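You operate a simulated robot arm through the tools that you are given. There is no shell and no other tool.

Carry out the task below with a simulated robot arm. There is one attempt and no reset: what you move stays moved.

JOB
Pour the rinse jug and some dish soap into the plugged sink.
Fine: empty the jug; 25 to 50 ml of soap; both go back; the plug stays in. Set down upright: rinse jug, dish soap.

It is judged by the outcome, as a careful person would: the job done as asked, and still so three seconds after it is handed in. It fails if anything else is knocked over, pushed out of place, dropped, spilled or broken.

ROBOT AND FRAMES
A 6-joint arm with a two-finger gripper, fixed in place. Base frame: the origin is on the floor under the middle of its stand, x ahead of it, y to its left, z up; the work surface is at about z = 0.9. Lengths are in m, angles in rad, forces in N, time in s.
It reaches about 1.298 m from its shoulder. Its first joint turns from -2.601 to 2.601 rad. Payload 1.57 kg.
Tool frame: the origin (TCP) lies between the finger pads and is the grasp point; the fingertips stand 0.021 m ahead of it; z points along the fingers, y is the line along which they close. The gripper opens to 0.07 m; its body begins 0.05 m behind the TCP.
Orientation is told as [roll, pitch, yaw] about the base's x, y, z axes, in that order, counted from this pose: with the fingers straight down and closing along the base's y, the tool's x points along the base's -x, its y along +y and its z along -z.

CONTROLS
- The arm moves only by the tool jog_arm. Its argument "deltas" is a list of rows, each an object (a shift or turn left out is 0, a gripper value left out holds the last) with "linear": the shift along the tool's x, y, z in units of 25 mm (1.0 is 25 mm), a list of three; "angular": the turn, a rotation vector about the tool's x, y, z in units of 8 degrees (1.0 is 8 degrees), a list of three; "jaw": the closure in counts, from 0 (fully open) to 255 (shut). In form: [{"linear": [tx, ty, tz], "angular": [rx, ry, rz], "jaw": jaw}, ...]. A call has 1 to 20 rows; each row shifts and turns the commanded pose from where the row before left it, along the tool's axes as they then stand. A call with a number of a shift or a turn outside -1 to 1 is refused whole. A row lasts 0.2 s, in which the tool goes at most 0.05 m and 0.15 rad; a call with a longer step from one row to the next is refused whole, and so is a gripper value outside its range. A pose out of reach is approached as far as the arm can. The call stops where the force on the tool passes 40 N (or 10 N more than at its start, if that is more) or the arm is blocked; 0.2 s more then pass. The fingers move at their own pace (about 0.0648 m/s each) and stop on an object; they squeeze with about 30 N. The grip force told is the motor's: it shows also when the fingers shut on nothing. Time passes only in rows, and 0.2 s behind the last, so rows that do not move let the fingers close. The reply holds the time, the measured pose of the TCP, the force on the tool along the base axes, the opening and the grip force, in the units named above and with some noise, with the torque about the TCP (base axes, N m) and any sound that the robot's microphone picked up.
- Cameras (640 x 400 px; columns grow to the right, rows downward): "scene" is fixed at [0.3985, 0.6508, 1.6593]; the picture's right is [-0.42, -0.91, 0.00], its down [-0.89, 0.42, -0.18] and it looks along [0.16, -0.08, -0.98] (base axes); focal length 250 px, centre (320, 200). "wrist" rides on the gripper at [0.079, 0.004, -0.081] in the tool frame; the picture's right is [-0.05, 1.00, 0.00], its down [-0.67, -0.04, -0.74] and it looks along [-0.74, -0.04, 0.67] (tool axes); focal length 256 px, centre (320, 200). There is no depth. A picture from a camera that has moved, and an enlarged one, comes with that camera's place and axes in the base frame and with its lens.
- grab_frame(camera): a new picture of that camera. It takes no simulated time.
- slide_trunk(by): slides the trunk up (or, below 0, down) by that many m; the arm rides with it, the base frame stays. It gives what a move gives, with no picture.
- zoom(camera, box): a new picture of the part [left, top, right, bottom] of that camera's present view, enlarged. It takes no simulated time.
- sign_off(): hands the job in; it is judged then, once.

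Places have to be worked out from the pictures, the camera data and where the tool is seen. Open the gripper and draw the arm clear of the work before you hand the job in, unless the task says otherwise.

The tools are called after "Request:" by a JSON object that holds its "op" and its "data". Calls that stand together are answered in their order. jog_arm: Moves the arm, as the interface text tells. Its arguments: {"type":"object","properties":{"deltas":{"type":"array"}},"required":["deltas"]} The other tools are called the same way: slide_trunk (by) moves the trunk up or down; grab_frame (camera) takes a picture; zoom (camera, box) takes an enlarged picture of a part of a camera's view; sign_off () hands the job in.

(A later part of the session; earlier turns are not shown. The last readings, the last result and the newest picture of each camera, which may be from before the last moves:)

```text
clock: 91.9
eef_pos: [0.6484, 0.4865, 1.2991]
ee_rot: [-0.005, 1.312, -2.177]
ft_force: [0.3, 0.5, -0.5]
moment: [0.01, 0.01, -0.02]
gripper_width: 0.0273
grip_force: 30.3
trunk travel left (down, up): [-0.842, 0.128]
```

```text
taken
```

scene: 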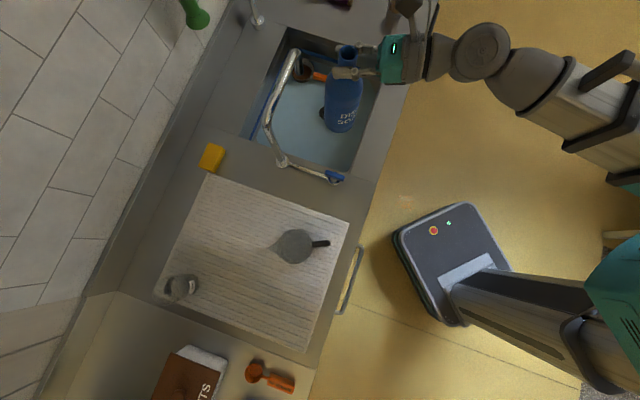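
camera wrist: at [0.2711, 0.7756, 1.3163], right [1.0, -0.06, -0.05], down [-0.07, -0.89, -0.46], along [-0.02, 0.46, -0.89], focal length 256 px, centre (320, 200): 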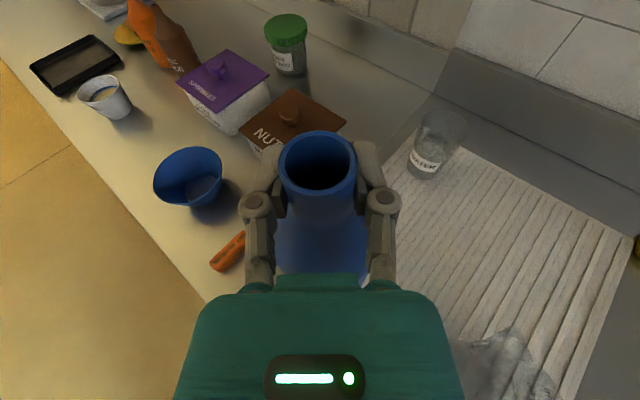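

On course; the bottle is entering above the sink. I'll finish the move to the pour spot and check the clearance to the spout.

Request:
{"op": "jog_arm", "data": {"deltas": [{"linear": [-0.005, 0.26, -0.019]}, {"linear": [-0.01, 0.525, -0.0375]}, {"linear": [-0.01, 0.525, -0.0375]}, {"linear": [-0.01, 0.525, -0.0375]}, {"linear": [-0.01, 0.525, -0.0375]}, {"linear": [-0.01, 0.525, -0.0375]}, {"linear": [-0.01, 0.525, -0.0375]}, {"linear": [-0.01, 0.525, -0.0375]}, {"linear": [-0.01, 0.525, -0.0375]}, {"linear": [-0.01, 0.525, -0.0375]}, {"linear": [-0.01, 0.525, -0.0375]}, {"linear": [-0.01, 0.525, -0.0375]}, {"linear": [-0.01, 0.525, -0.0375]}, {"linear": [-0.01, 0.525, -0.0375]}, {"linear": [-0.01, 0.525, -0.0375]}, {"linear": [-0.005, 0.26, -0.019]}]}}

Request:
{"op": "grab_frame", "data": {"camera": "scene"}}

Request:
{"op": "grab_frame", "data": {"camera": "wrist"}}

```text
clock: 95.3
eef_pos: [0.8017, 0.363, 1.2993]
ee_rot: [-0.006, 1.312, -2.178]
ft_force: [-0.1, 0.6, -1.1]
moment: [0.02, 0.03, -0.04]
gripper_width: 0.0271
grip_force: 29.9
trunk travel left (down, up): [-0.842, 0.128]
```

```text
taken
```

scene: 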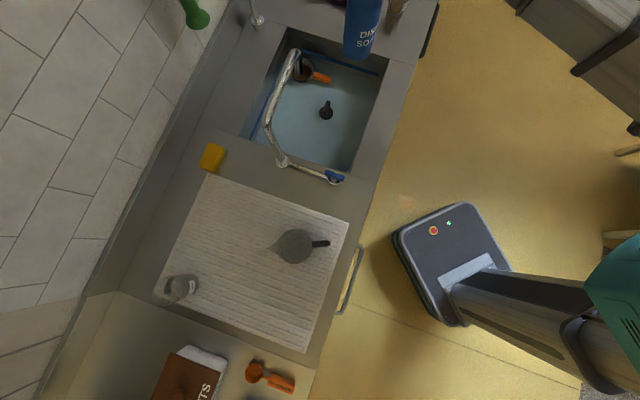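

```text
taken
camera wrist: at [0.7726, 0.3144, 1.396], right [0.82, -0.58, -0.05], down [-0.53, -0.71, -0.45], along [0.22, 0.4, -0.89], focal length 256 px, centre (320, 200)
```

wrist: 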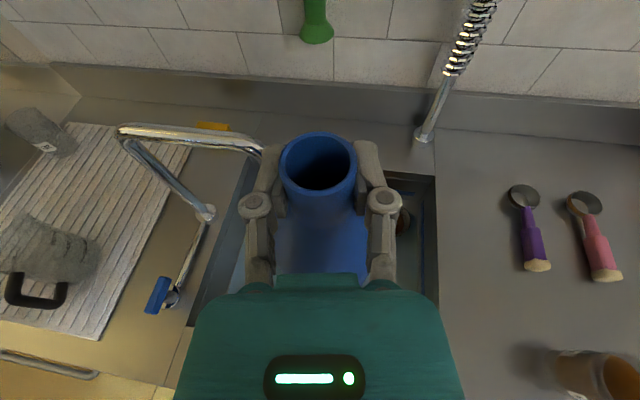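

The bottle is above the sink and 15 cm clear of the spout. I'll begin tipping it forward: 32° first, then check the mouth with the wrist camera.

Request:
{"op": "jog_arm", "data": {"deltas": [{"angular": [0, -0.5, 0]}, {"angular": [0, -0.5, 0]}, {"angular": [0, -0.5, 0]}, {"angular": [0, -0.5, 0]}, {"angular": [0, -0.5, 0]}, {"angular": [0, -0.5, 0]}, {"angular": [0, -0.5, 0]}, {"angular": [0, -0.5, 0]}]}}

Request:
{"op": "grab_frame", "data": {"camera": "wrist"}}

Request:
{"op": "grab_frame", "data": {"camera": "scene"}}

```text
clock: 97.1
eef_pos: [0.8024, 0.3638, 1.212]
ee_rot: [-0.002, 0.757, -2.177]
ft_force: [0.2, 0.7, -0.4]
moment: [0.03, -0.03, -0.01]
gripper_width: 0.027
grip_force: 30.0
out of reach, approached as far as the arm can: row 1, 2, 3, 4, 5, 6, 7, 8
trunk travel left (down, up): [-0.842, 0.128]
```

```text
taken
camera wrist: at [0.8061, 0.3642, 1.3242], right [0.8, -0.6, -0.04], down [-0.59, -0.8, 0.08], along [-0.08, -0.05, -1.0], focal length 256 px, centre (320, 200)
```

wrist: 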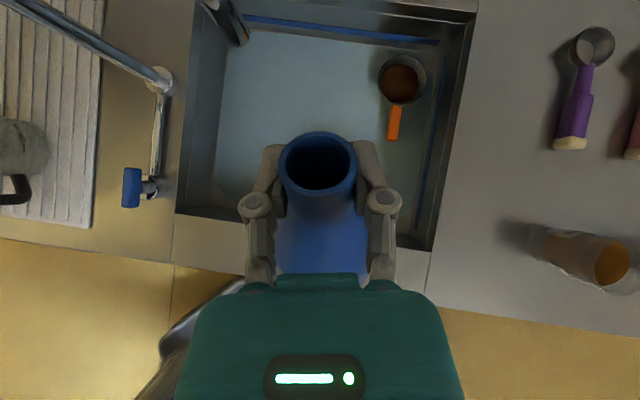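

```text
taken
```

scene: 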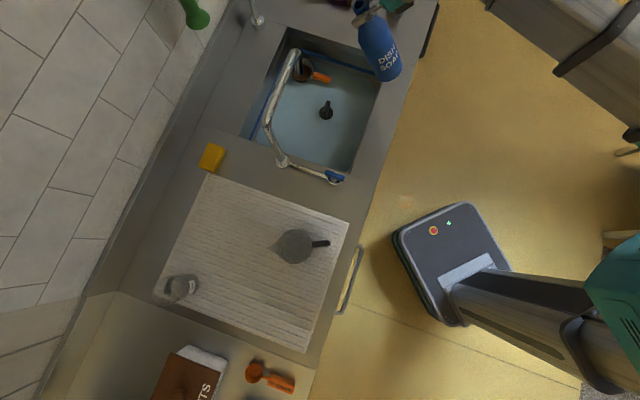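

No soap at the lip yet at 32°, and the mouth is well inside the sink outline. Continuing in stages while watching the mouth.

Request:
{"op": "jog_arm", "data": {"deltas": [{"angular": [0, -0.5, 0]}, {"angular": [0, -0.5, 0]}, {"angular": [0, -0.5, 0]}, {"angular": [0, -0.5, 0]}]}}

Request:
{"op": "zoom", "data": {"camera": "wrist", "box": [260, 110, 380, 210]}}

Request:
{"op": "slide_trunk", "data": {"by": -0.07}}

Request:
{"op": "grab_frame", "data": {"camera": "wrist"}}

```text
clock: 98.1
eef_pos: [0.8012, 0.3645, 1.1812]
ee_rot: [-0.003, 0.476, -2.173]
ft_force: [-0.5, 1.0, 0.3]
moment: [0.01, -0.03, -0.03]
gripper_width: 0.0269
grip_force: 29.4
out of reach, approached as far as the arm can: row 1, 2, 3, 4
trunk travel left (down, up): [-0.842, 0.128]
```

```text
4.00 times, centred on (320, 160) of wrist
camera zoom: at [0.8236, 0.3904, 1.2891], right [0.8, -0.6, -0.03], down [-0.56, -0.75, 0.36], along [-0.24, -0.27, -0.93], focal length 1024 px, centre (320, 360)
```

zoom: 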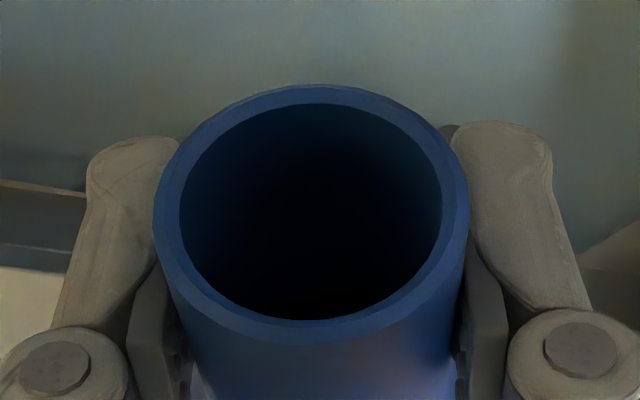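

```text
clock: 99.2
eef_pos: [0.8015, 0.3648, 1.111]
ee_rot: [-0.003, 0.477, -2.173]
ft_force: [0.2, -0.5, 0.1]
moment: [0.02, -0.01, -0.01]
gripper_width: 0.027
grip_force: 29.8
trunk travel left (down, up): [-0.772, 0.198]
```

```text
taken
camera wrist: at [0.8232, 0.3902, 1.2194], right [0.8, -0.6, -0.03], down [-0.56, -0.75, 0.36], along [-0.23, -0.27, -0.93], focal length 256 px, centre (320, 200)
```

wrist: 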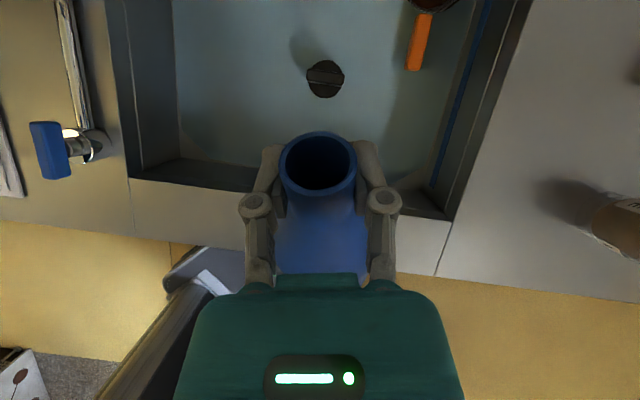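

Still nothing at 48°. The plug is visible just ahead of the mouth, so the soap will land near it. Tilting on in smaller stages.

Request:
{"op": "jog_arm", "data": {"deltas": [{"angular": [0, -0.5, 0]}, {"angular": [0, -0.5, 0]}]}}

Request:
{"op": "zoom", "data": {"camera": "wrist", "box": [240, 50, 400, 210]}}

Request:
{"op": "jog_arm", "data": {"deltas": [{"angular": [0, -0.5, 0]}]}}

Request:
{"op": "zoom", "data": {"camera": "wrist", "box": [240, 50, 400, 210]}}

```text
clock: 99.8
eef_pos: [0.8009, 0.3639, 1.1012]
ee_rot: [-0.002, 0.336, -2.173]
ft_force: [0.4, -0.1, -0.6]
moment: [0.02, -0.01, -0.04]
gripper_width: 0.0271
grip_force: 30.0
out of reach, approached as far as the arm can: row 1, 2
trunk travel left (down, up): [-0.772, 0.198]
```

```text
2.50 times, centred on (320, 130) of wrist
camera zoom: at [0.8317, 0.403, 1.2032], right [0.79, -0.61, -0.02], down [-0.52, -0.7, 0.48], along [-0.31, -0.37, -0.88], focal length 640 px, centre (320, 375)
```

zoom: 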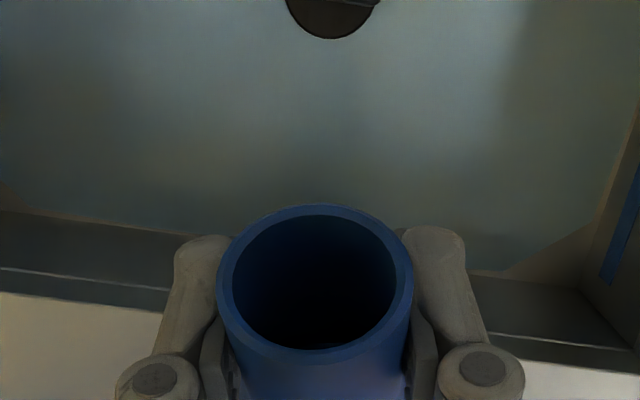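

```text
clock: 100.2
eef_pos: [0.8008, 0.3645, 1.0976]
ee_rot: [-0.002, 0.267, -2.174]
ft_force: [-0.5, 0.4, -0.2]
moment: [0.05, -0.01, -0.01]
gripper_width: 0.0272
grip_force: 30.1
out of reach, approached as far as the arm can: row 1
trunk travel left (down, up): [-0.772, 0.198]
```

```text
2.50 times, centred on (320, 130) of wrist
camera zoom: at [0.8356, 0.4092, 1.1958], right [0.79, -0.61, -0.02], down [-0.5, -0.67, 0.54], along [-0.34, -0.42, -0.84], focal length 640 px, centre (320, 375)
```

zoom: 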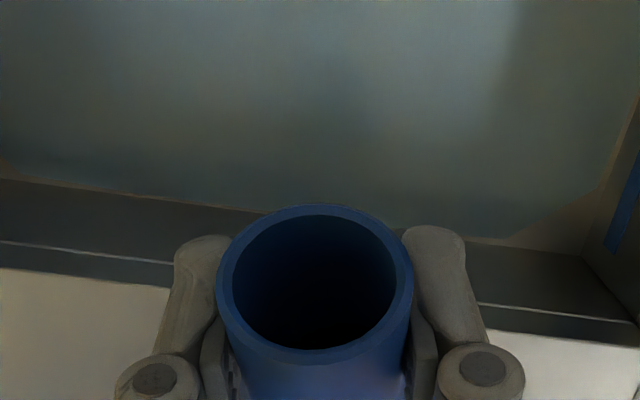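

At 60° still dry. Now 2° steps, checking the mouth each time.

Request:
{"op": "jog_arm", "data": {"deltas": [{"angular": [0, -0.25, 0]}]}}

Request:
{"op": "zoom", "data": {"camera": "wrist", "box": [240, 50, 400, 210]}}

Request:
{"op": "jog_arm", "data": {"deltas": [{"angular": [0, -0.25, 0]}]}}

Request:
{"op": "zoom", "data": {"camera": "wrist", "box": [240, 50, 400, 210]}}

```text
clock: 100.5
eef_pos: [0.8017, 0.3643, 1.0956]
ee_rot: [-0.001, 0.232, -2.172]
ft_force: [0.0, 0.7, -0.9]
moment: [0.03, -0.02, -0.01]
gripper_width: 0.0272
grip_force: 30.9
trunk travel left (down, up): [-0.772, 0.198]
```

```text
2.50 times, centred on (320, 130) of wrist
camera zoom: at [0.8376, 0.4116, 1.1922], right [0.79, -0.61, -0.01], down [-0.49, -0.66, 0.57], along [-0.36, -0.45, -0.82], focal length 640 px, centre (320, 375)
```

zoom: 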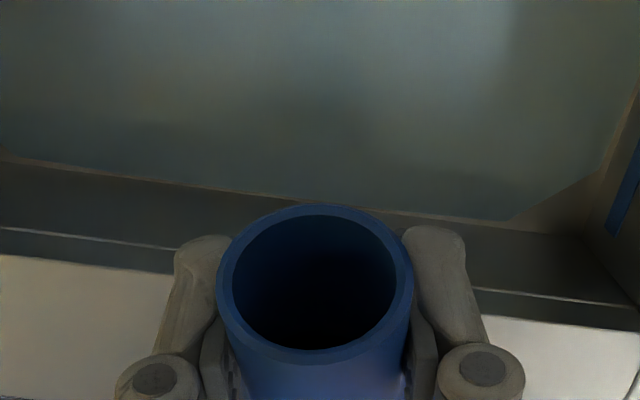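

```text
clock: 101.0
eef_pos: [0.8023, 0.364, 1.0934]
ee_rot: [-0.003, 0.197, -2.174]
ft_force: [0.4, 0.0, -0.6]
moment: [0.03, -0.04, 0.0]
gripper_width: 0.0273
grip_force: 30.1
out of reach, approached as far as the arm can: row 1
trunk travel left (down, up): [-0.772, 0.198]
```

```text
2.50 times, centred on (320, 130) of wrist
camera zoom: at [0.8396, 0.4142, 1.1888], right [0.79, -0.61, -0.01], down [-0.48, -0.64, 0.6], along [-0.37, -0.47, -0.8], focal length 640 px, centre (320, 375)
```

zoom: 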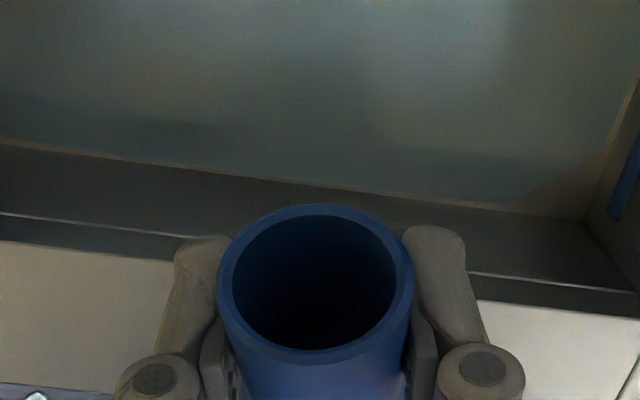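

Nothing at 64°. Continuing at 2° per check.

Request:
{"op": "jog_arm", "data": {"deltas": [{"angular": [0, -0.25, 0]}]}}

Request:
{"op": "zoom", "data": {"camera": "wrist", "box": [240, 50, 400, 210]}}

Request:
{"op": "jog_arm", "data": {"deltas": [{"angular": [0, -0.25, 0]}]}}

Request:
{"op": "zoom", "data": {"camera": "wrist", "box": [240, 50, 400, 210]}}

```text
clock: 101.3
eef_pos: [0.8026, 0.3649, 1.0936]
ee_rot: [0.0, 0.162, -2.171]
ft_force: [0.8, 0.4, 0.2]
moment: [0.06, 0.01, 0.03]
gripper_width: 0.0276
grip_force: 29.7
trunk travel left (down, up): [-0.772, 0.198]
```

```text
2.50 times, centred on (320, 130) of wrist
camera zoom: at [0.8415, 0.4168, 1.1854], right [0.79, -0.61, -0.01], down [-0.47, -0.62, 0.63], along [-0.39, -0.49, -0.78], focal length 640 px, centre (320, 375)
```

zoom: 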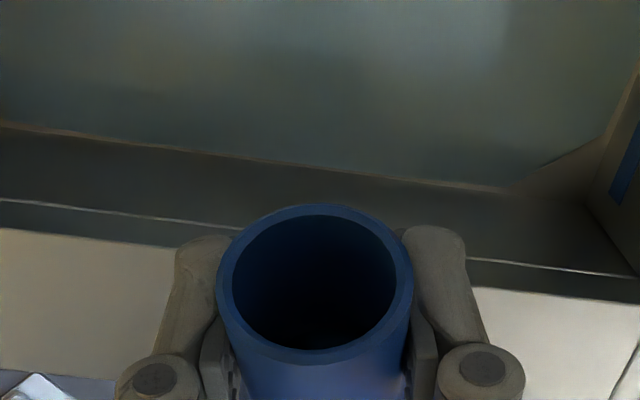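

```text
clock: 101.8
eef_pos: [0.8019, 0.3635, 1.0937]
ee_rot: [-0.002, 0.128, -2.173]
ft_force: [-0.1, -0.8, -0.3]
moment: [0.04, -0.01, -0.02]
gripper_width: 0.0273
grip_force: 29.9
trunk travel left (down, up): [-0.772, 0.198]
```

```text
2.50 times, centred on (320, 130) of wrist
camera zoom: at [0.8433, 0.4191, 1.1821], right [0.79, -0.61, -0.01], down [-0.46, -0.6, 0.65], along [-0.4, -0.52, -0.76], focal length 640 px, centre (320, 375)
```

zoom: 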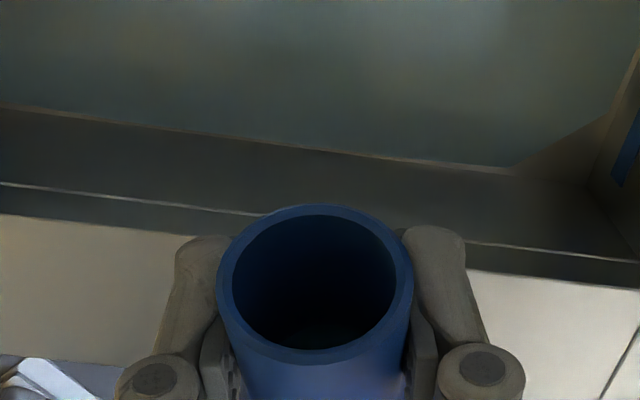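

I'll zoom in tighter on the mouth to look for the soap surface.

Request:
{"op": "zoom", "data": {"camera": "wrist", "box": [290, 125, 350, 195]}}

Request:
{"op": "grab_frame", "data": {"camera": "scene"}}

```text
5.71 times, centred on (320, 160) of wrist
camera zoom: at [0.8433, 0.4191, 1.1821], right [0.79, -0.61, -0.01], down [-0.46, -0.6, 0.65], along [-0.4, -0.52, -0.76], focal length 1463 px, centre (320, 429)
```

zoom: 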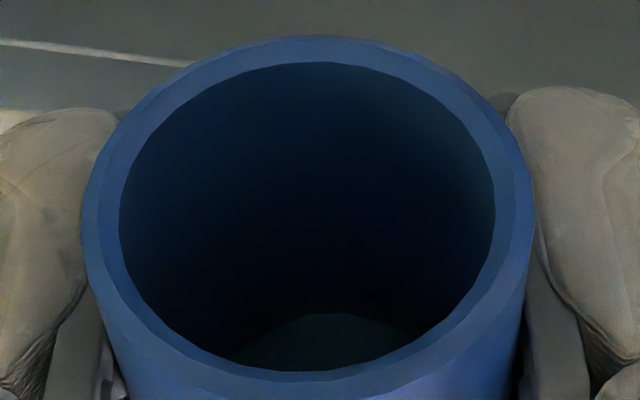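

```text
taken
```

scene: 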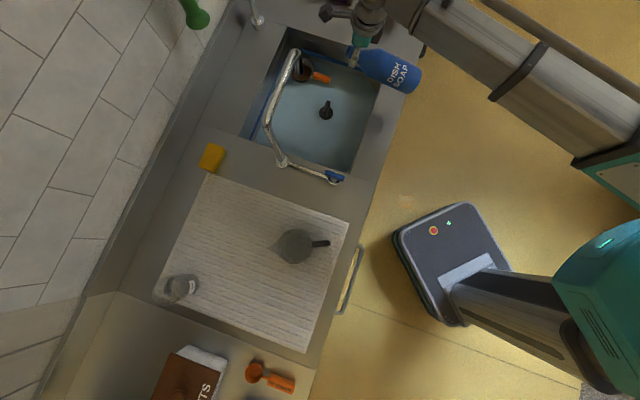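

I can now see the soap surface (teal) deep in the neck: the level is about 12 mm below the lip at 68°. My geometry puts first flow near 75°, at roughly 13–15 ml per degree after that. I'll step in 1–2° increments and track the soap edge.

Request:
{"op": "jog_arm", "data": {"deltas": [{"angular": [0, -0.25, 0]}]}}

Request:
{"op": "zoom", "data": {"camera": "wrist", "box": [290, 125, 350, 195]}}

Request:
{"op": "jog_arm", "data": {"deltas": [{"angular": [0, -0.125, 0]}]}}

Request:
{"op": "zoom", "data": {"camera": "wrist", "box": [290, 125, 350, 195]}}

```text
clock: 102.2
eef_pos: [0.8014, 0.3647, 1.0916]
ee_rot: [-0.002, 0.093, -2.173]
ft_force: [0.3, -0.6, -0.9]
moment: [0.08, 0.01, 0.0]
gripper_width: 0.0276
grip_force: 30.2
trunk travel left (down, up): [-0.772, 0.198]
```

```text
5.71 times, centred on (320, 160) of wrist
camera zoom: at [0.8453, 0.4217, 1.1789], right [0.79, -0.61, -0.01], down [-0.44, -0.58, 0.68], along [-0.42, -0.54, -0.73], focal length 1463 px, centre (320, 429)
```

zoom: 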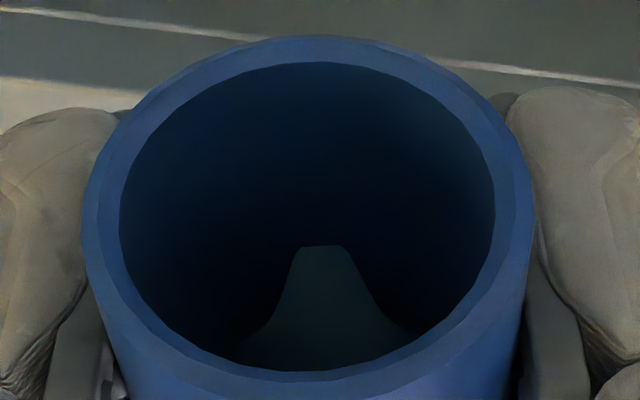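

```text
clock: 102.5
eef_pos: [0.8015, 0.3631, 1.0917]
ee_rot: [0.0, 0.075, -2.171]
ft_force: [0.0, -0.1, -0.9]
moment: [0.04, 0.01, 0.01]
gripper_width: 0.0273
grip_force: 30.3
out of reach, approached as far as the arm can: row 1
trunk travel left (down, up): [-0.772, 0.198]
```

```text
5.71 times, centred on (320, 160) of wrist
camera zoom: at [0.8463, 0.4227, 1.1774], right [0.79, -0.61, -0.01], down [-0.44, -0.57, 0.69], along [-0.43, -0.55, -0.72], focal length 1463 px, centre (320, 429)
```

zoom: 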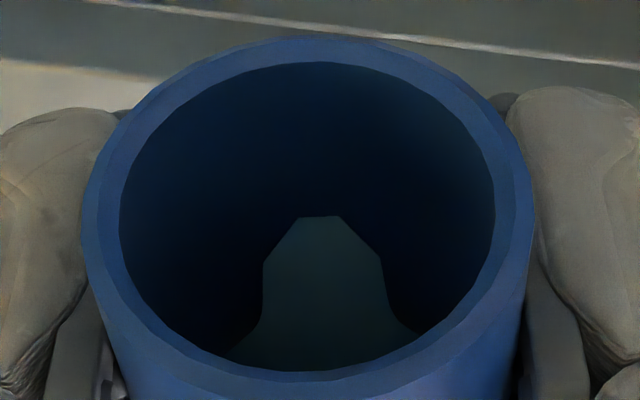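

The soap tongue is creeping up the neck: its edge was about 22 mm inside the lip at 69.9° and 18.5 mm at 71°. I'll continue in small steps toward onset.

Request:
{"op": "jog_arm", "data": {"deltas": [{"angular": [0, -0.19, 0]}]}}

Request:
{"op": "zoom", "data": {"camera": "wrist", "box": [290, 125, 350, 195]}}

Request:
{"op": "jog_arm", "data": {"deltas": [{"angular": [0, -0.125, 0]}]}}

Request:
{"op": "zoom", "data": {"camera": "wrist", "box": [290, 125, 350, 195]}}

```text
clock: 103.0
eef_pos: [0.8011, 0.3628, 1.0922]
ee_rot: [-0.003, 0.05, -2.173]
ft_force: [-0.4, 0.6, -0.5]
moment: [0.05, -0.02, 0.01]
gripper_width: 0.0271
grip_force: 30.1
trunk travel left (down, up): [-0.772, 0.198]
```

```text
5.71 times, centred on (320, 160) of wrist
camera zoom: at [0.8476, 0.4247, 1.1752], right [0.79, -0.61, 0.0], down [-0.43, -0.56, 0.71], along [-0.44, -0.56, -0.7], focal length 1463 px, centre (320, 429)
```

zoom: 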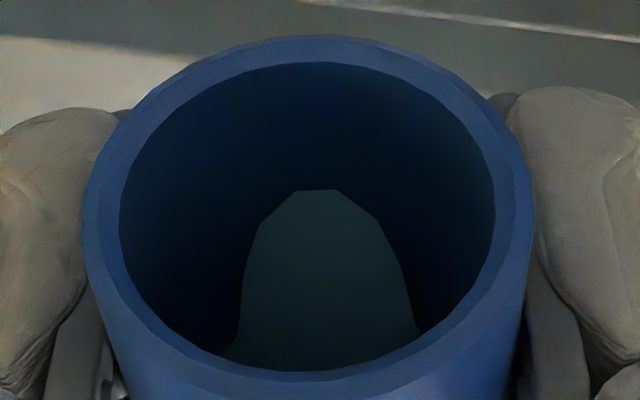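

```text
clock: 103.3
eef_pos: [0.802, 0.3647, 1.0912]
ee_rot: [-0.001, 0.032, -2.174]
ft_force: [0.4, 0.1, 0.3]
moment: [0.02, -0.02, 0.03]
gripper_width: 0.0271
grip_force: 30.3
trunk travel left (down, up): [-0.772, 0.198]
```

```text
5.71 times, centred on (320, 160) of wrist
camera zoom: at [0.8481, 0.4263, 1.1737], right [0.79, -0.61, 0.0], down [-0.42, -0.55, 0.72], along [-0.44, -0.57, -0.69], focal length 1463 px, centre (320, 429)
```

zoom: 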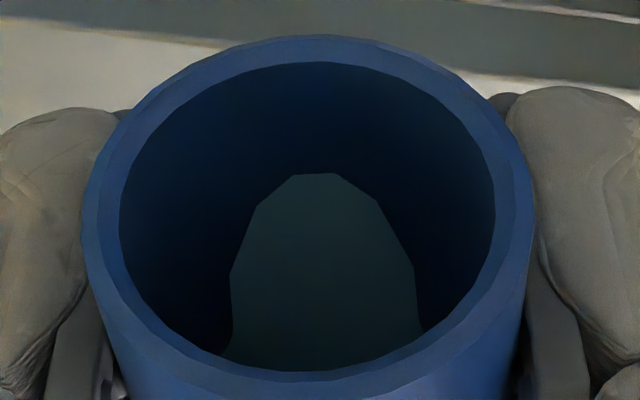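

The edge is now about 13 mm inside the lip at 73.4°. I'll pause to see whether the surface is lagging before stepping on.

Request:
{"op": "jog_arm", "data": {"deltas": [{}, {}, {}]}}

Request:
{"op": "zoom", "data": {"camera": "wrist", "box": [290, 125, 350, 195]}}

Request:
{"op": "jog_arm", "data": {"deltas": [{"angular": [0, -0.125, 0]}]}}

Request:
{"op": "zoom", "data": {"camera": "wrist", "box": [290, 125, 350, 195]}}

```text
clock: 104.2
eef_pos: [0.8018, 0.3635, 1.091]
ee_rot: [-0.003, 0.033, -2.172]
ft_force: [-0.4, -0.1, -0.8]
moment: [0.1, -0.02, -0.01]
gripper_width: 0.0275
grip_force: 30.3
trunk travel left (down, up): [-0.772, 0.198]
```

```text
5.71 times, centred on (320, 160) of wrist
camera zoom: at [0.8481, 0.4261, 1.1737], right [0.79, -0.61, 0.0], down [-0.42, -0.55, 0.72], along [-0.44, -0.57, -0.69], focal length 1463 px, centre (320, 429)
```

zoom: 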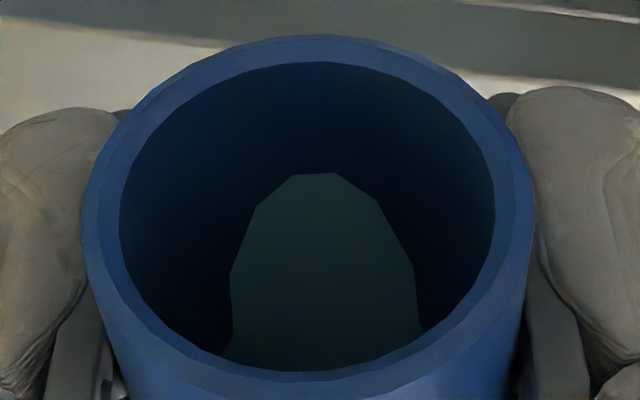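

```text
clock: 104.5
eef_pos: [0.8014, 0.3636, 1.091]
ee_rot: [-0.002, 0.014, -2.172]
ft_force: [0.4, 0.9, -0.8]
moment: [0.05, -0.05, 0.0]
gripper_width: 0.0272
grip_force: 30.1
trunk travel left (down, up): [-0.772, 0.198]
```

```text
5.71 times, centred on (320, 160) of wrist
camera zoom: at [0.8493, 0.4275, 1.1723], right [0.79, -0.61, 0.0], down [-0.41, -0.54, 0.74], along [-0.45, -0.58, -0.68], focal length 1463 px, centre (320, 429)
```

zoom: 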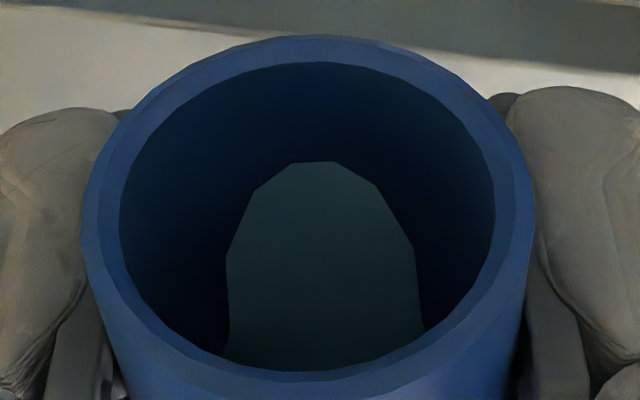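

The surface settles at once, with no lag. I'll check the full views for any sign of a stream before going further.

Request:
{"op": "grab_frame", "data": {"camera": "wrist"}}

Request:
{"op": "zoom", "data": {"camera": "scene", "box": [240, 20, 412, 190]}}

```text
taken
camera wrist: at [0.8493, 0.4275, 1.1723], right [0.79, -0.61, 0.0], down [-0.41, -0.54, 0.74], along [-0.45, -0.58, -0.68], focal length 256 px, centre (320, 200)
```

wrist: 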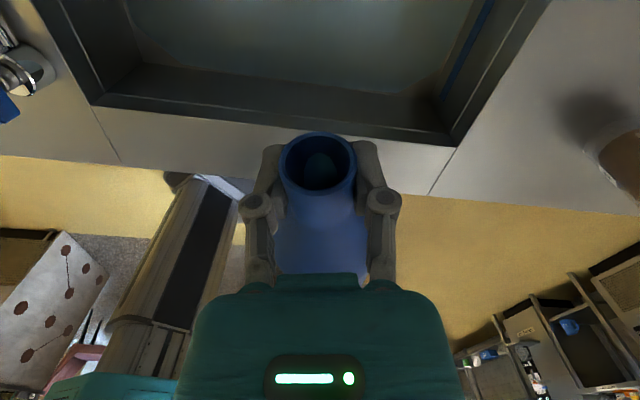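

```text
2.35 times, centred on (326, 105) of scene
camera zoom: at [0.3985, 0.6508, 1.6593], right [-0.42, -0.91, 0.0], down [-0.89, 0.42, -0.18], along [0.16, -0.08, -0.98], focal length 588 px, centre (306, 424)
```

zoom: 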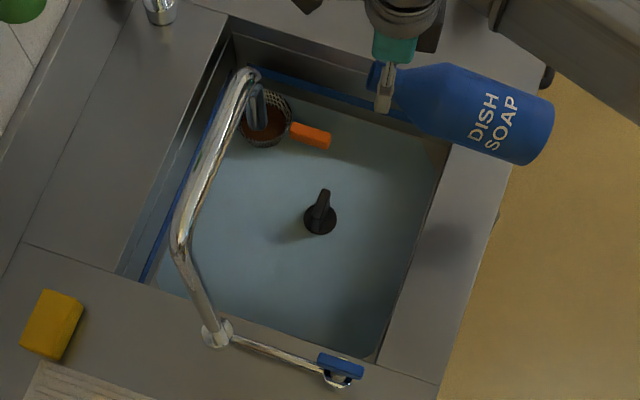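

No stream anywhere yet, and the mouth is over the sink (about 12 cm in from the front edge). Continuing by 1° steps.

Request:
{"op": "jog_arm", "data": {"deltas": [{"angular": [0, -0.125, 0]}]}}

Request:
{"op": "zoom", "data": {"camera": "wrist", "box": [290, 125, 350, 195]}}

Request:
{"op": "jog_arm", "data": {"deltas": [{"angular": [0, -0.125, 0]}]}}

Request:
{"op": "zoom", "data": {"camera": "wrist", "box": [290, 125, 350, 195]}}

```text
clock: 105.0
eef_pos: [0.8022, 0.3637, 1.0901]
ee_rot: [-0.003, -0.004, -2.173]
ft_force: [-0.3, -0.7, -0.1]
moment: [0.02, -0.04, 0.0]
gripper_width: 0.0272
grip_force: 30.3
trunk travel left (down, up): [-0.772, 0.198]
```

```text
5.71 times, centred on (320, 160) of wrist
camera zoom: at [0.8499, 0.4287, 1.1708], right [0.79, -0.61, 0.0], down [-0.4, -0.53, 0.75], along [-0.46, -0.59, -0.66], focal length 1463 px, centre (320, 429)
```

zoom: 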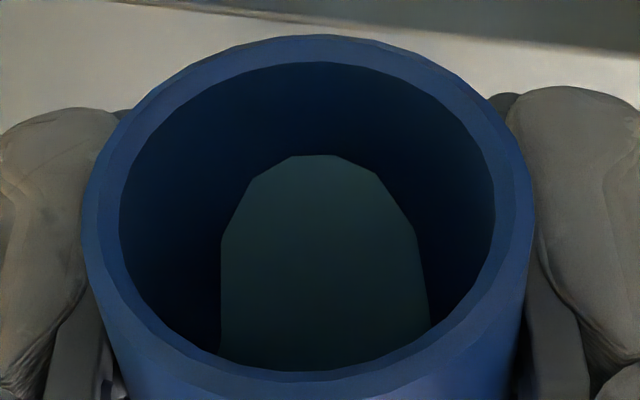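

```text
clock: 105.3
eef_pos: [0.8012, 0.3641, 1.09]
ee_rot: [-0.003, -0.021, -2.174]
ft_force: [-0.4, -0.7, -0.4]
moment: [0.04, -0.06, 0.02]
gripper_width: 0.0275
grip_force: 30.0
trunk travel left (down, up): [-0.772, 0.198]
```

```text
5.71 times, centred on (320, 160) of wrist
camera zoom: at [0.8505, 0.4299, 1.1695], right [0.79, -0.61, 0.0], down [-0.4, -0.52, 0.76], along [-0.46, -0.6, -0.65], focal length 1463 px, centre (320, 429)
```

zoom: 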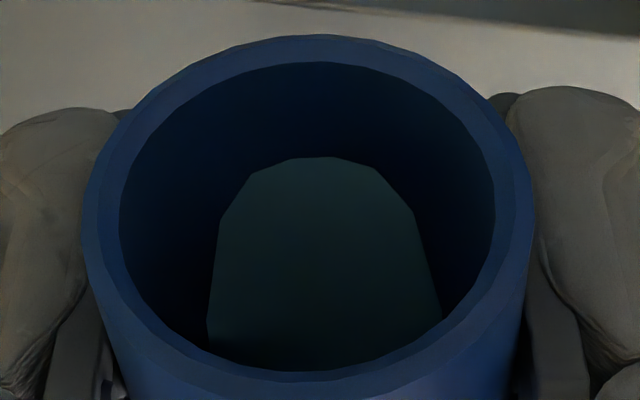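

The soap edge stopped advancing (row 154, then 157), which could mean soap is already leaving in an unseen thin flow. To find out, I'll go back to 71° and compare with the earlier reference there (edge at row 217).

Request:
{"op": "jog_arm", "data": {"deltas": [{"angular": [0, 0.69, 0]}]}}

Request:
{"op": "zoom", "data": {"camera": "wrist", "box": [290, 125, 350, 195]}}

Request:
{"op": "zoom", "data": {"camera": "scene", "box": [240, 20, 412, 190]}}

```text
clock: 105.8
eef_pos: [0.8005, 0.3641, 1.0916]
ee_rot: [-0.003, 0.077, -2.174]
ft_force: [-0.1, 0.3, -1.3]
moment: [0.03, -0.03, 0.04]
gripper_width: 0.0269
grip_force: 29.9
trunk travel left (down, up): [-0.772, 0.198]
```

```text
5.71 times, centred on (320, 160) of wrist
camera zoom: at [0.8457, 0.4226, 1.1777], right [0.79, -0.61, -0.01], down [-0.44, -0.57, 0.69], along [-0.43, -0.55, -0.72], focal length 1463 px, centre (320, 429)
```

zoom: 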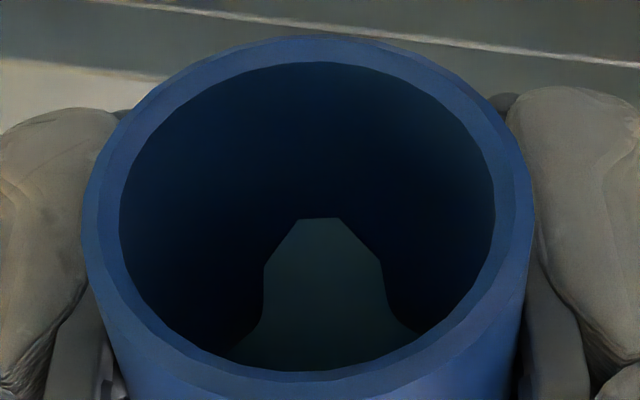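

```text
2.35 times, centred on (326, 105) of scene
camera zoom: at [0.3985, 0.6508, 1.6593], right [-0.42, -0.91, 0.0], down [-0.89, 0.42, -0.18], along [0.16, -0.08, -0.98], focal length 588 px, centre (306, 424)
```

zoom: 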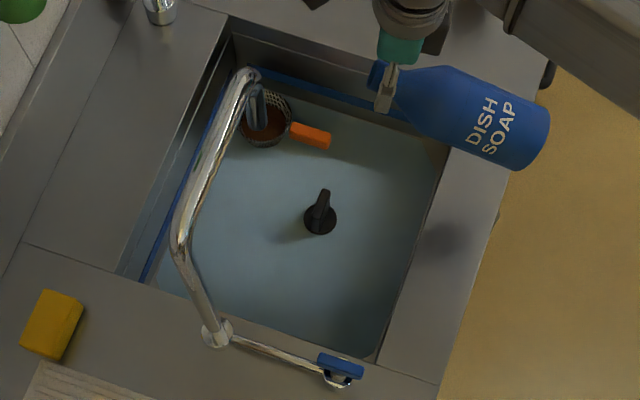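

The edge is back at row 218 against 217 before, so no soap has left yet. Returning to 76.4° and continuing in 1° steps, with a wider crop so that a stream would show.

Request:
{"op": "jog_arm", "data": {"deltas": [{"angular": [0, -0.69, 0]}]}}

Request:
{"op": "jog_arm", "data": {"deltas": [{"angular": [0, -0.125, 0]}]}}

Request:
{"op": "zoom", "data": {"camera": "wrist", "box": [270, 90, 370, 190]}}

Request:
{"op": "jog_arm", "data": {"deltas": [{"angular": [0, -0.125, 0]}]}}

Request:
{"op": "zoom", "data": {"camera": "wrist", "box": [270, 90, 370, 190]}}

```text
clock: 106.2
eef_pos: [0.8017, 0.3648, 1.0918]
ee_rot: [-0.003, -0.021, -2.17]
ft_force: [-0.1, -0.4, -0.5]
moment: [0.08, -0.04, 0.0]
gripper_width: 0.0269
grip_force: 29.9
trunk travel left (down, up): [-0.772, 0.198]
```

```text
clock: 106.5
eef_pos: [0.8008, 0.3644, 1.0913]
ee_rot: [-0.001, -0.037, -2.173]
ft_force: [-0.3, 0.5, -0.5]
moment: [0.06, -0.08, -0.04]
gripper_width: 0.0273
grip_force: 30.1
trunk travel left (down, up): [-0.772, 0.198]
```

```text
4.00 times, centred on (320, 140) of wrist
camera zoom: at [0.8511, 0.4309, 1.1681], right [0.79, -0.61, 0.0], down [-0.39, -0.51, 0.77], along [-0.47, -0.61, -0.64], focal length 1024 px, centre (320, 440)
```

zoom: 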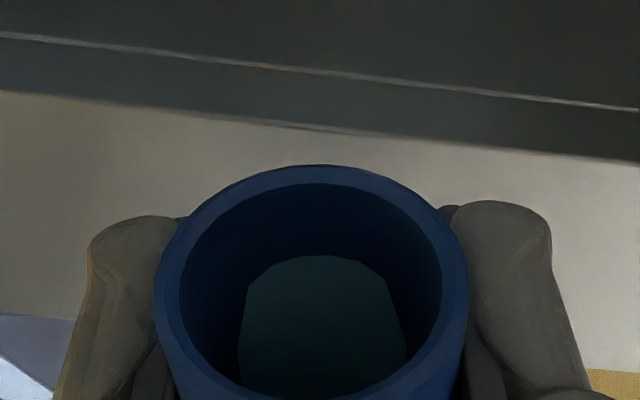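

```text
clock: 107.0
eef_pos: [0.8002, 0.363, 1.0915]
ee_rot: [-0.002, -0.056, -2.171]
ft_force: [-0.3, -1.2, -0.5]
moment: [0.06, -0.01, 0.02]
gripper_width: 0.0274
grip_force: 30.3
trunk travel left (down, up): [-0.772, 0.198]
```

```text
4.00 times, centred on (320, 140) of wrist
camera zoom: at [0.852, 0.4319, 1.1669], right [0.79, -0.61, 0.0], down [-0.38, -0.49, 0.78], along [-0.47, -0.62, -0.62], focal length 1024 px, centre (320, 440)
```

zoom: 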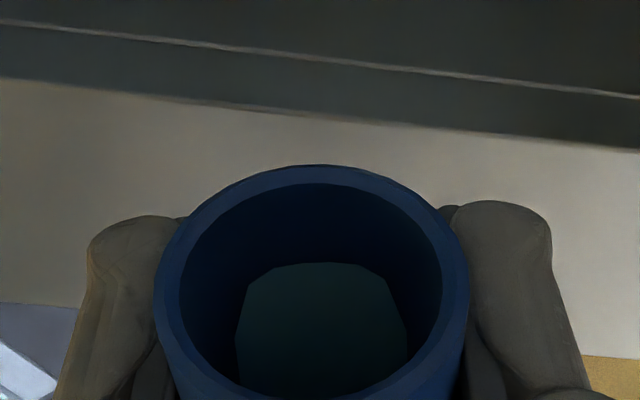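

The edge is now receding as I tilt, with the level pinned at the height of the lip's outer edge. Soap may therefore be leaving. I'll return to 71° right away and compare with the reference.

Request:
{"op": "jog_arm", "data": {"deltas": [{"angular": [0, 0.47, 0]}, {"angular": [0, 0.47, 0]}]}}

Request:
{"op": "zoom", "data": {"camera": "wrist", "box": [290, 125, 350, 195]}}

Request:
{"op": "zoom", "data": {"camera": "scene", "box": [240, 20, 412, 190]}}

```text
clock: 107.5
eef_pos: [0.8014, 0.3636, 1.0919]
ee_rot: [-0.002, 0.077, -2.173]
ft_force: [-0.2, -0.3, -0.5]
moment: [0.01, -0.03, 0.03]
gripper_width: 0.0269
grip_force: 29.3
trunk travel left (down, up): [-0.772, 0.198]
```

```text
5.71 times, centred on (320, 160) of wrist
camera zoom: at [0.8457, 0.4223, 1.1776], right [0.79, -0.61, -0.01], down [-0.44, -0.57, 0.69], along [-0.42, -0.55, -0.72], focal length 1463 px, centre (320, 429)
```

zoom: 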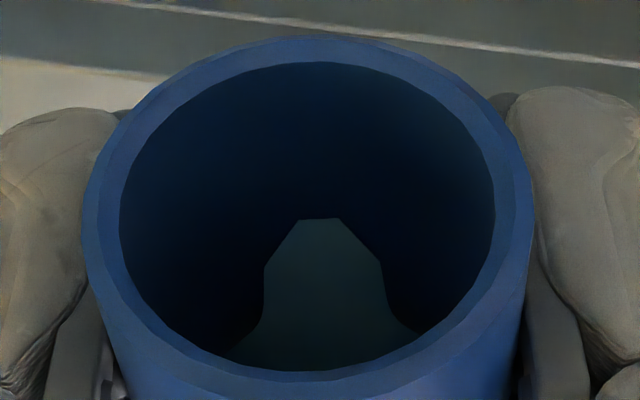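

```text
2.35 times, centred on (326, 105) of scene
camera zoom: at [0.3985, 0.6508, 1.6593], right [-0.42, -0.91, 0.0], down [-0.89, 0.42, -0.18], along [0.16, -0.08, -0.98], focal length 588 px, centre (306, 424)
```

zoom: 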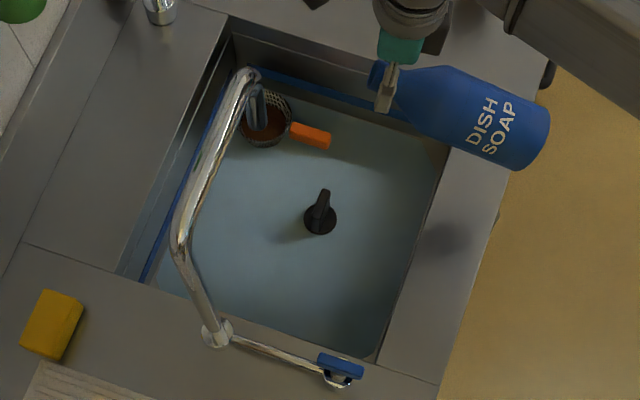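

The reference edge is unchanged at row 218, so still nothing has poured. I'll go back to 78.4° and keep stepping 1° at a time, watching for the first visible stream.

Request:
{"op": "jog_arm", "data": {"deltas": [{"angular": [0, -0.47, 0]}, {"angular": [0, -0.47, 0]}]}}

Request:
{"op": "jog_arm", "data": {"deltas": [{"angular": [0, -0.125, 0]}]}}

Request:
{"op": "zoom", "data": {"camera": "wrist", "box": [280, 80, 360, 200]}}

Request:
{"op": "jog_arm", "data": {"deltas": [{"angular": [0, -0.125, 0]}]}}

Request:
{"op": "zoom", "data": {"camera": "wrist", "box": [280, 80, 360, 200]}}

```text
clock: 108.2
eef_pos: [0.8015, 0.3631, 1.0908]
ee_rot: [-0.002, -0.055, -2.172]
ft_force: [0.0, -0.6, -0.2]
moment: [0.05, -0.03, 0.02]
gripper_width: 0.0271
grip_force: 30.7
trunk travel left (down, up): [-0.772, 0.198]
```

```text
clock: 108.5
eef_pos: [0.8007, 0.3631, 1.0924]
ee_rot: [0.0, -0.073, -2.173]
ft_force: [-0.5, 0.2, -0.9]
moment: [0.07, -0.02, 0.0]
gripper_width: 0.0271
grip_force: 30.4
trunk travel left (down, up): [-0.772, 0.198]
```

```text
3.33 times, centred on (320, 140) of wrist
camera zoom: at [0.853, 0.4325, 1.1656], right [0.79, -0.61, 0.0], down [-0.37, -0.48, 0.79], along [-0.48, -0.63, -0.61], focal length 853 px, centre (320, 400)
```

zoom: 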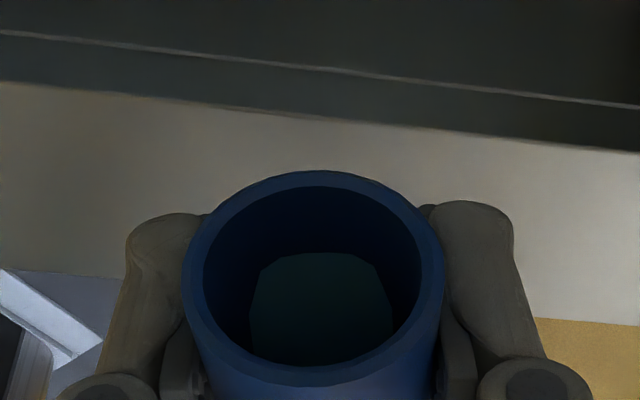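

```text
clock: 109.0
eef_pos: [0.803, 0.364, 1.0916]
ee_rot: [-0.003, -0.092, -2.173]
ft_force: [-0.4, -0.6, -1.8]
moment: [0.05, -0.01, -0.01]
gripper_width: 0.0274
grip_force: 30.0
trunk travel left (down, up): [-0.772, 0.198]
```

```text
3.33 times, centred on (320, 140) of wrist
camera zoom: at [0.8536, 0.4339, 1.1644], right [0.79, -0.61, 0.0], down [-0.37, -0.47, 0.8], along [-0.49, -0.64, -0.6], focal length 853 px, centre (320, 400)
```

zoom: 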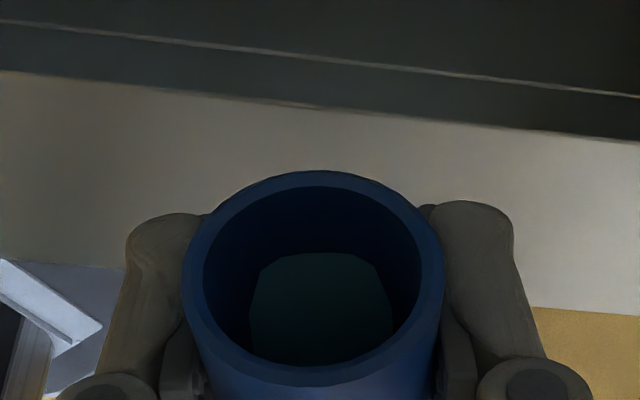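

The teal region now looks the same at 79.4° and 80.5°. I'll take a maximum zoom to understand what I'm seeing.

Request:
{"op": "zoom", "data": {"camera": "wrist", "box": [300, 135, 340, 185]}}

Request:
{"op": "grab_frame", "data": {"camera": "wrist"}}

Request:
{"op": "zoom", "data": {"camera": "scene", "box": [320, 20, 420, 100]}}

```text
8.00 times, centred on (320, 160) of wrist
camera zoom: at [0.8536, 0.4339, 1.1644], right [0.79, -0.61, 0.0], down [-0.37, -0.47, 0.8], along [-0.49, -0.64, -0.6], focal length 2048 px, centre (320, 520)
```

zoom: 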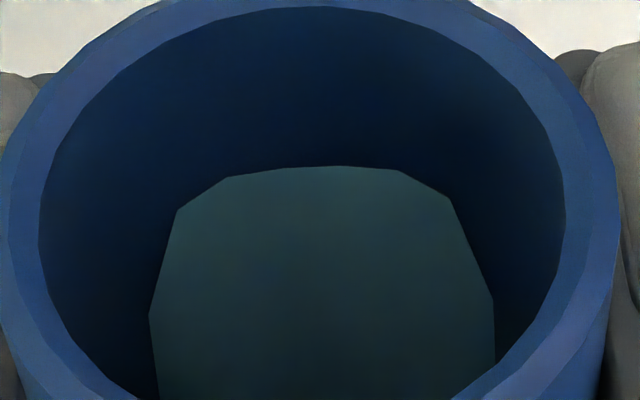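

```text
taken
camera wrist: at [0.8536, 0.4339, 1.1644], right [0.79, -0.61, 0.0], down [-0.37, -0.47, 0.8], along [-0.49, -0.64, -0.6], focal length 256 px, centre (320, 200)
```

wrist: 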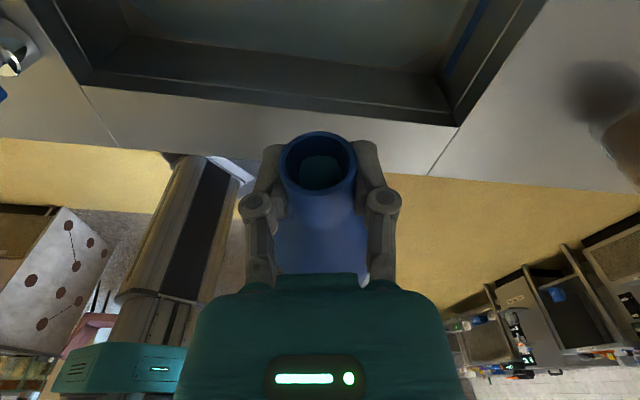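

```text
5.00 times, centred on (370, 60) of scene
camera zoom: at [0.3985, 0.6508, 1.6593], right [-0.42, -0.91, 0.0], down [-0.89, 0.42, -0.18], along [0.16, -0.08, -0.98], focal length 1249 px, centre (70, 900)
```

zoom: 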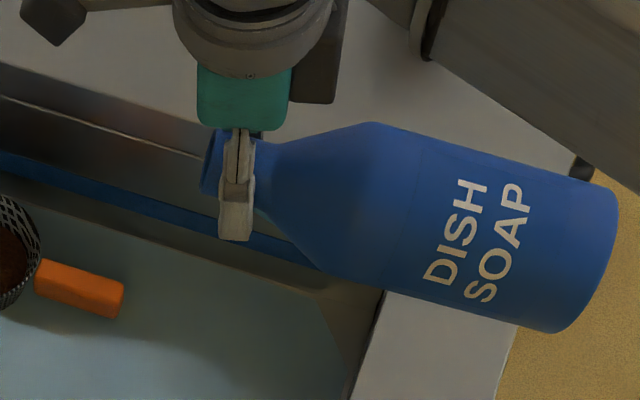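

At 80.5° the soap lies as a shallow layer (about 4 mm) in the neck, close to the lip. I'll hold here briefly to see whether the level changes or any stream appears.

Request:
{"op": "jog_arm", "data": {"deltas": [{}, {}, {}, {}]}}

Request:
{"op": "zoom", "data": {"camera": "wrist", "box": [300, 135, 340, 185]}}

Request:
{"op": "jog_arm", "data": {"deltas": [{"angular": [0, -0.125, 0]}]}}

Request:
{"op": "zoom", "data": {"camera": "wrist", "box": [300, 135, 340, 185]}}

```text
clock: 110.0
eef_pos: [0.8015, 0.3635, 1.0915]
ee_rot: [-0.001, -0.091, -2.173]
ft_force: [-0.3, 0.5, -1.2]
moment: [0.06, -0.07, 0.01]
gripper_width: 0.0273
grip_force: 29.3
trunk travel left (down, up): [-0.772, 0.198]
```

```text
8.00 times, centred on (320, 160) of wrist
camera zoom: at [0.8535, 0.4339, 1.1644], right [0.79, -0.61, 0.0], down [-0.37, -0.47, 0.8], along [-0.49, -0.64, -0.6], focal length 2048 px, centre (320, 520)
```

zoom: 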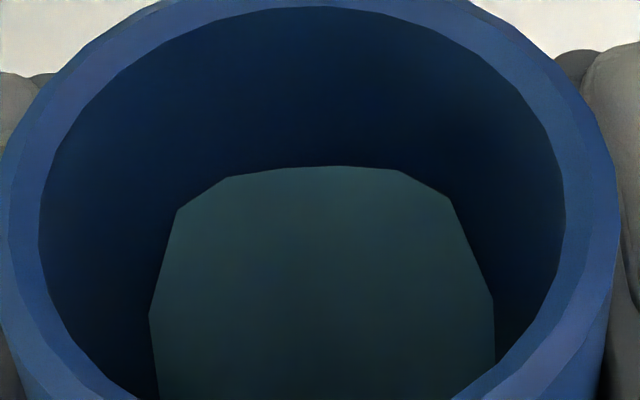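

```text
clock: 110.3
eef_pos: [0.8018, 0.3631, 1.0926]
ee_rot: [-0.001, -0.108, -2.173]
ft_force: [-0.3, 0.3, -0.5]
moment: [0.04, -0.03, -0.02]
gripper_width: 0.0273
grip_force: 29.9
trunk travel left (down, up): [-0.772, 0.198]
```

```text
8.00 times, centred on (320, 160) of wrist
camera zoom: at [0.8542, 0.4348, 1.1632], right [0.79, -0.61, 0.0], down [-0.36, -0.46, 0.81], along [-0.49, -0.65, -0.58], focal length 2048 px, centre (320, 520)
```

zoom: 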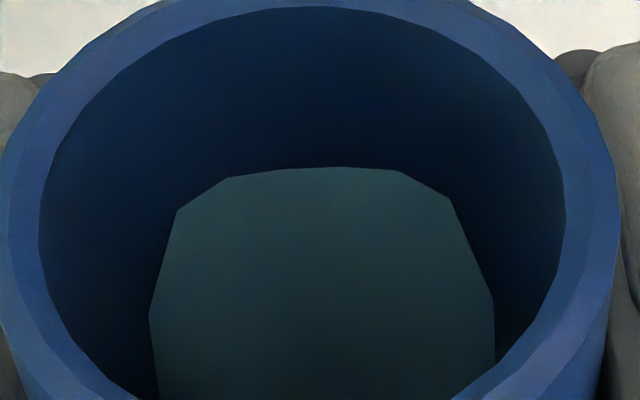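

The picture is unchanged between steps and over time, so the drawn surface has saturated and nothing is flowing. I'll keep stepping 1° at a time and watch the lip for a stream.

Request:
{"op": "jog_arm", "data": {"deltas": [{"angular": [0, -0.125, 0]}]}}

Request:
{"op": "zoom", "data": {"camera": "wrist", "box": [270, 40, 370, 180]}}

Request:
{"op": "jog_arm", "data": {"deltas": [{"angular": [0, -0.125, 0]}]}}

Request:
{"op": "zoom", "data": {"camera": "wrist", "box": [270, 40, 370, 180]}}

Request:
{"op": "jog_arm", "data": {"deltas": [{"angular": [0, -0.125, 0]}]}}

Request:
{"op": "zoom", "data": {"camera": "wrist", "box": [270, 40, 370, 180]}}

```text
clock: 110.8
eef_pos: [0.8016, 0.3638, 1.0931]
ee_rot: [-0.001, -0.125, -2.174]
ft_force: [0.2, -0.6, -1.3]
moment: [0.04, -0.03, -0.01]
gripper_width: 0.0273
grip_force: 30.0
trunk travel left (down, up): [-0.772, 0.198]
```

```text
2.86 times, centred on (320, 110) of wrist
camera zoom: at [0.8552, 0.4359, 1.162], right [0.79, -0.61, 0.01], down [-0.35, -0.45, 0.82], along [-0.5, -0.65, -0.57], focal length 731 px, centre (320, 457)
```

zoom: 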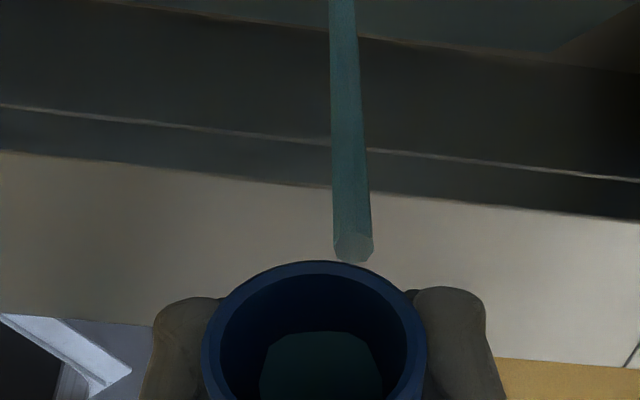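

```text
clock: 111.2
eef_pos: [0.8021, 0.3646, 1.0933]
ee_rot: [-0.002, -0.144, -2.172]
ft_force: [0.4, 0.1, 0.1]
moment: [0.05, -0.05, 0.0]
gripper_width: 0.0273
grip_force: 30.3
trunk travel left (down, up): [-0.772, 0.198]
```

```text
2.86 times, centred on (320, 110) of wrist
camera zoom: at [0.8556, 0.4371, 1.1609], right [0.79, -0.61, 0.01], down [-0.34, -0.44, 0.83], along [-0.5, -0.66, -0.55], focal length 731 px, centre (320, 457)
```

zoom: 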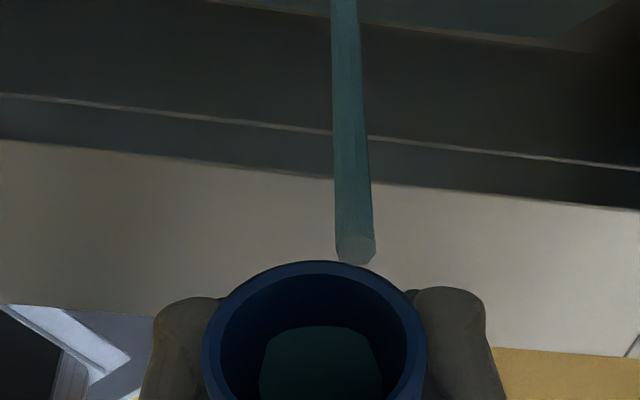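

```text
clock: 111.5
eef_pos: [0.8009, 0.3638, 1.093]
ee_rot: [-0.002, -0.161, -2.171]
ft_force: [0.6, -0.1, -1.4]
moment: [0.02, -0.04, 0.03]
gripper_width: 0.0271
grip_force: 30.1
trunk travel left (down, up): [-0.772, 0.198]
```

```text
2.86 times, centred on (320, 110) of wrist
camera zoom: at [0.8563, 0.4381, 1.1598], right [0.79, -0.61, 0.01], down [-0.33, -0.42, 0.84], along [-0.51, -0.67, -0.54], focal length 731 px, centre (320, 457)
```

zoom: 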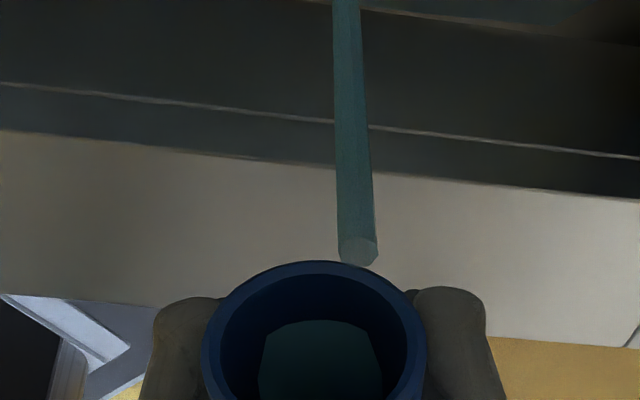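

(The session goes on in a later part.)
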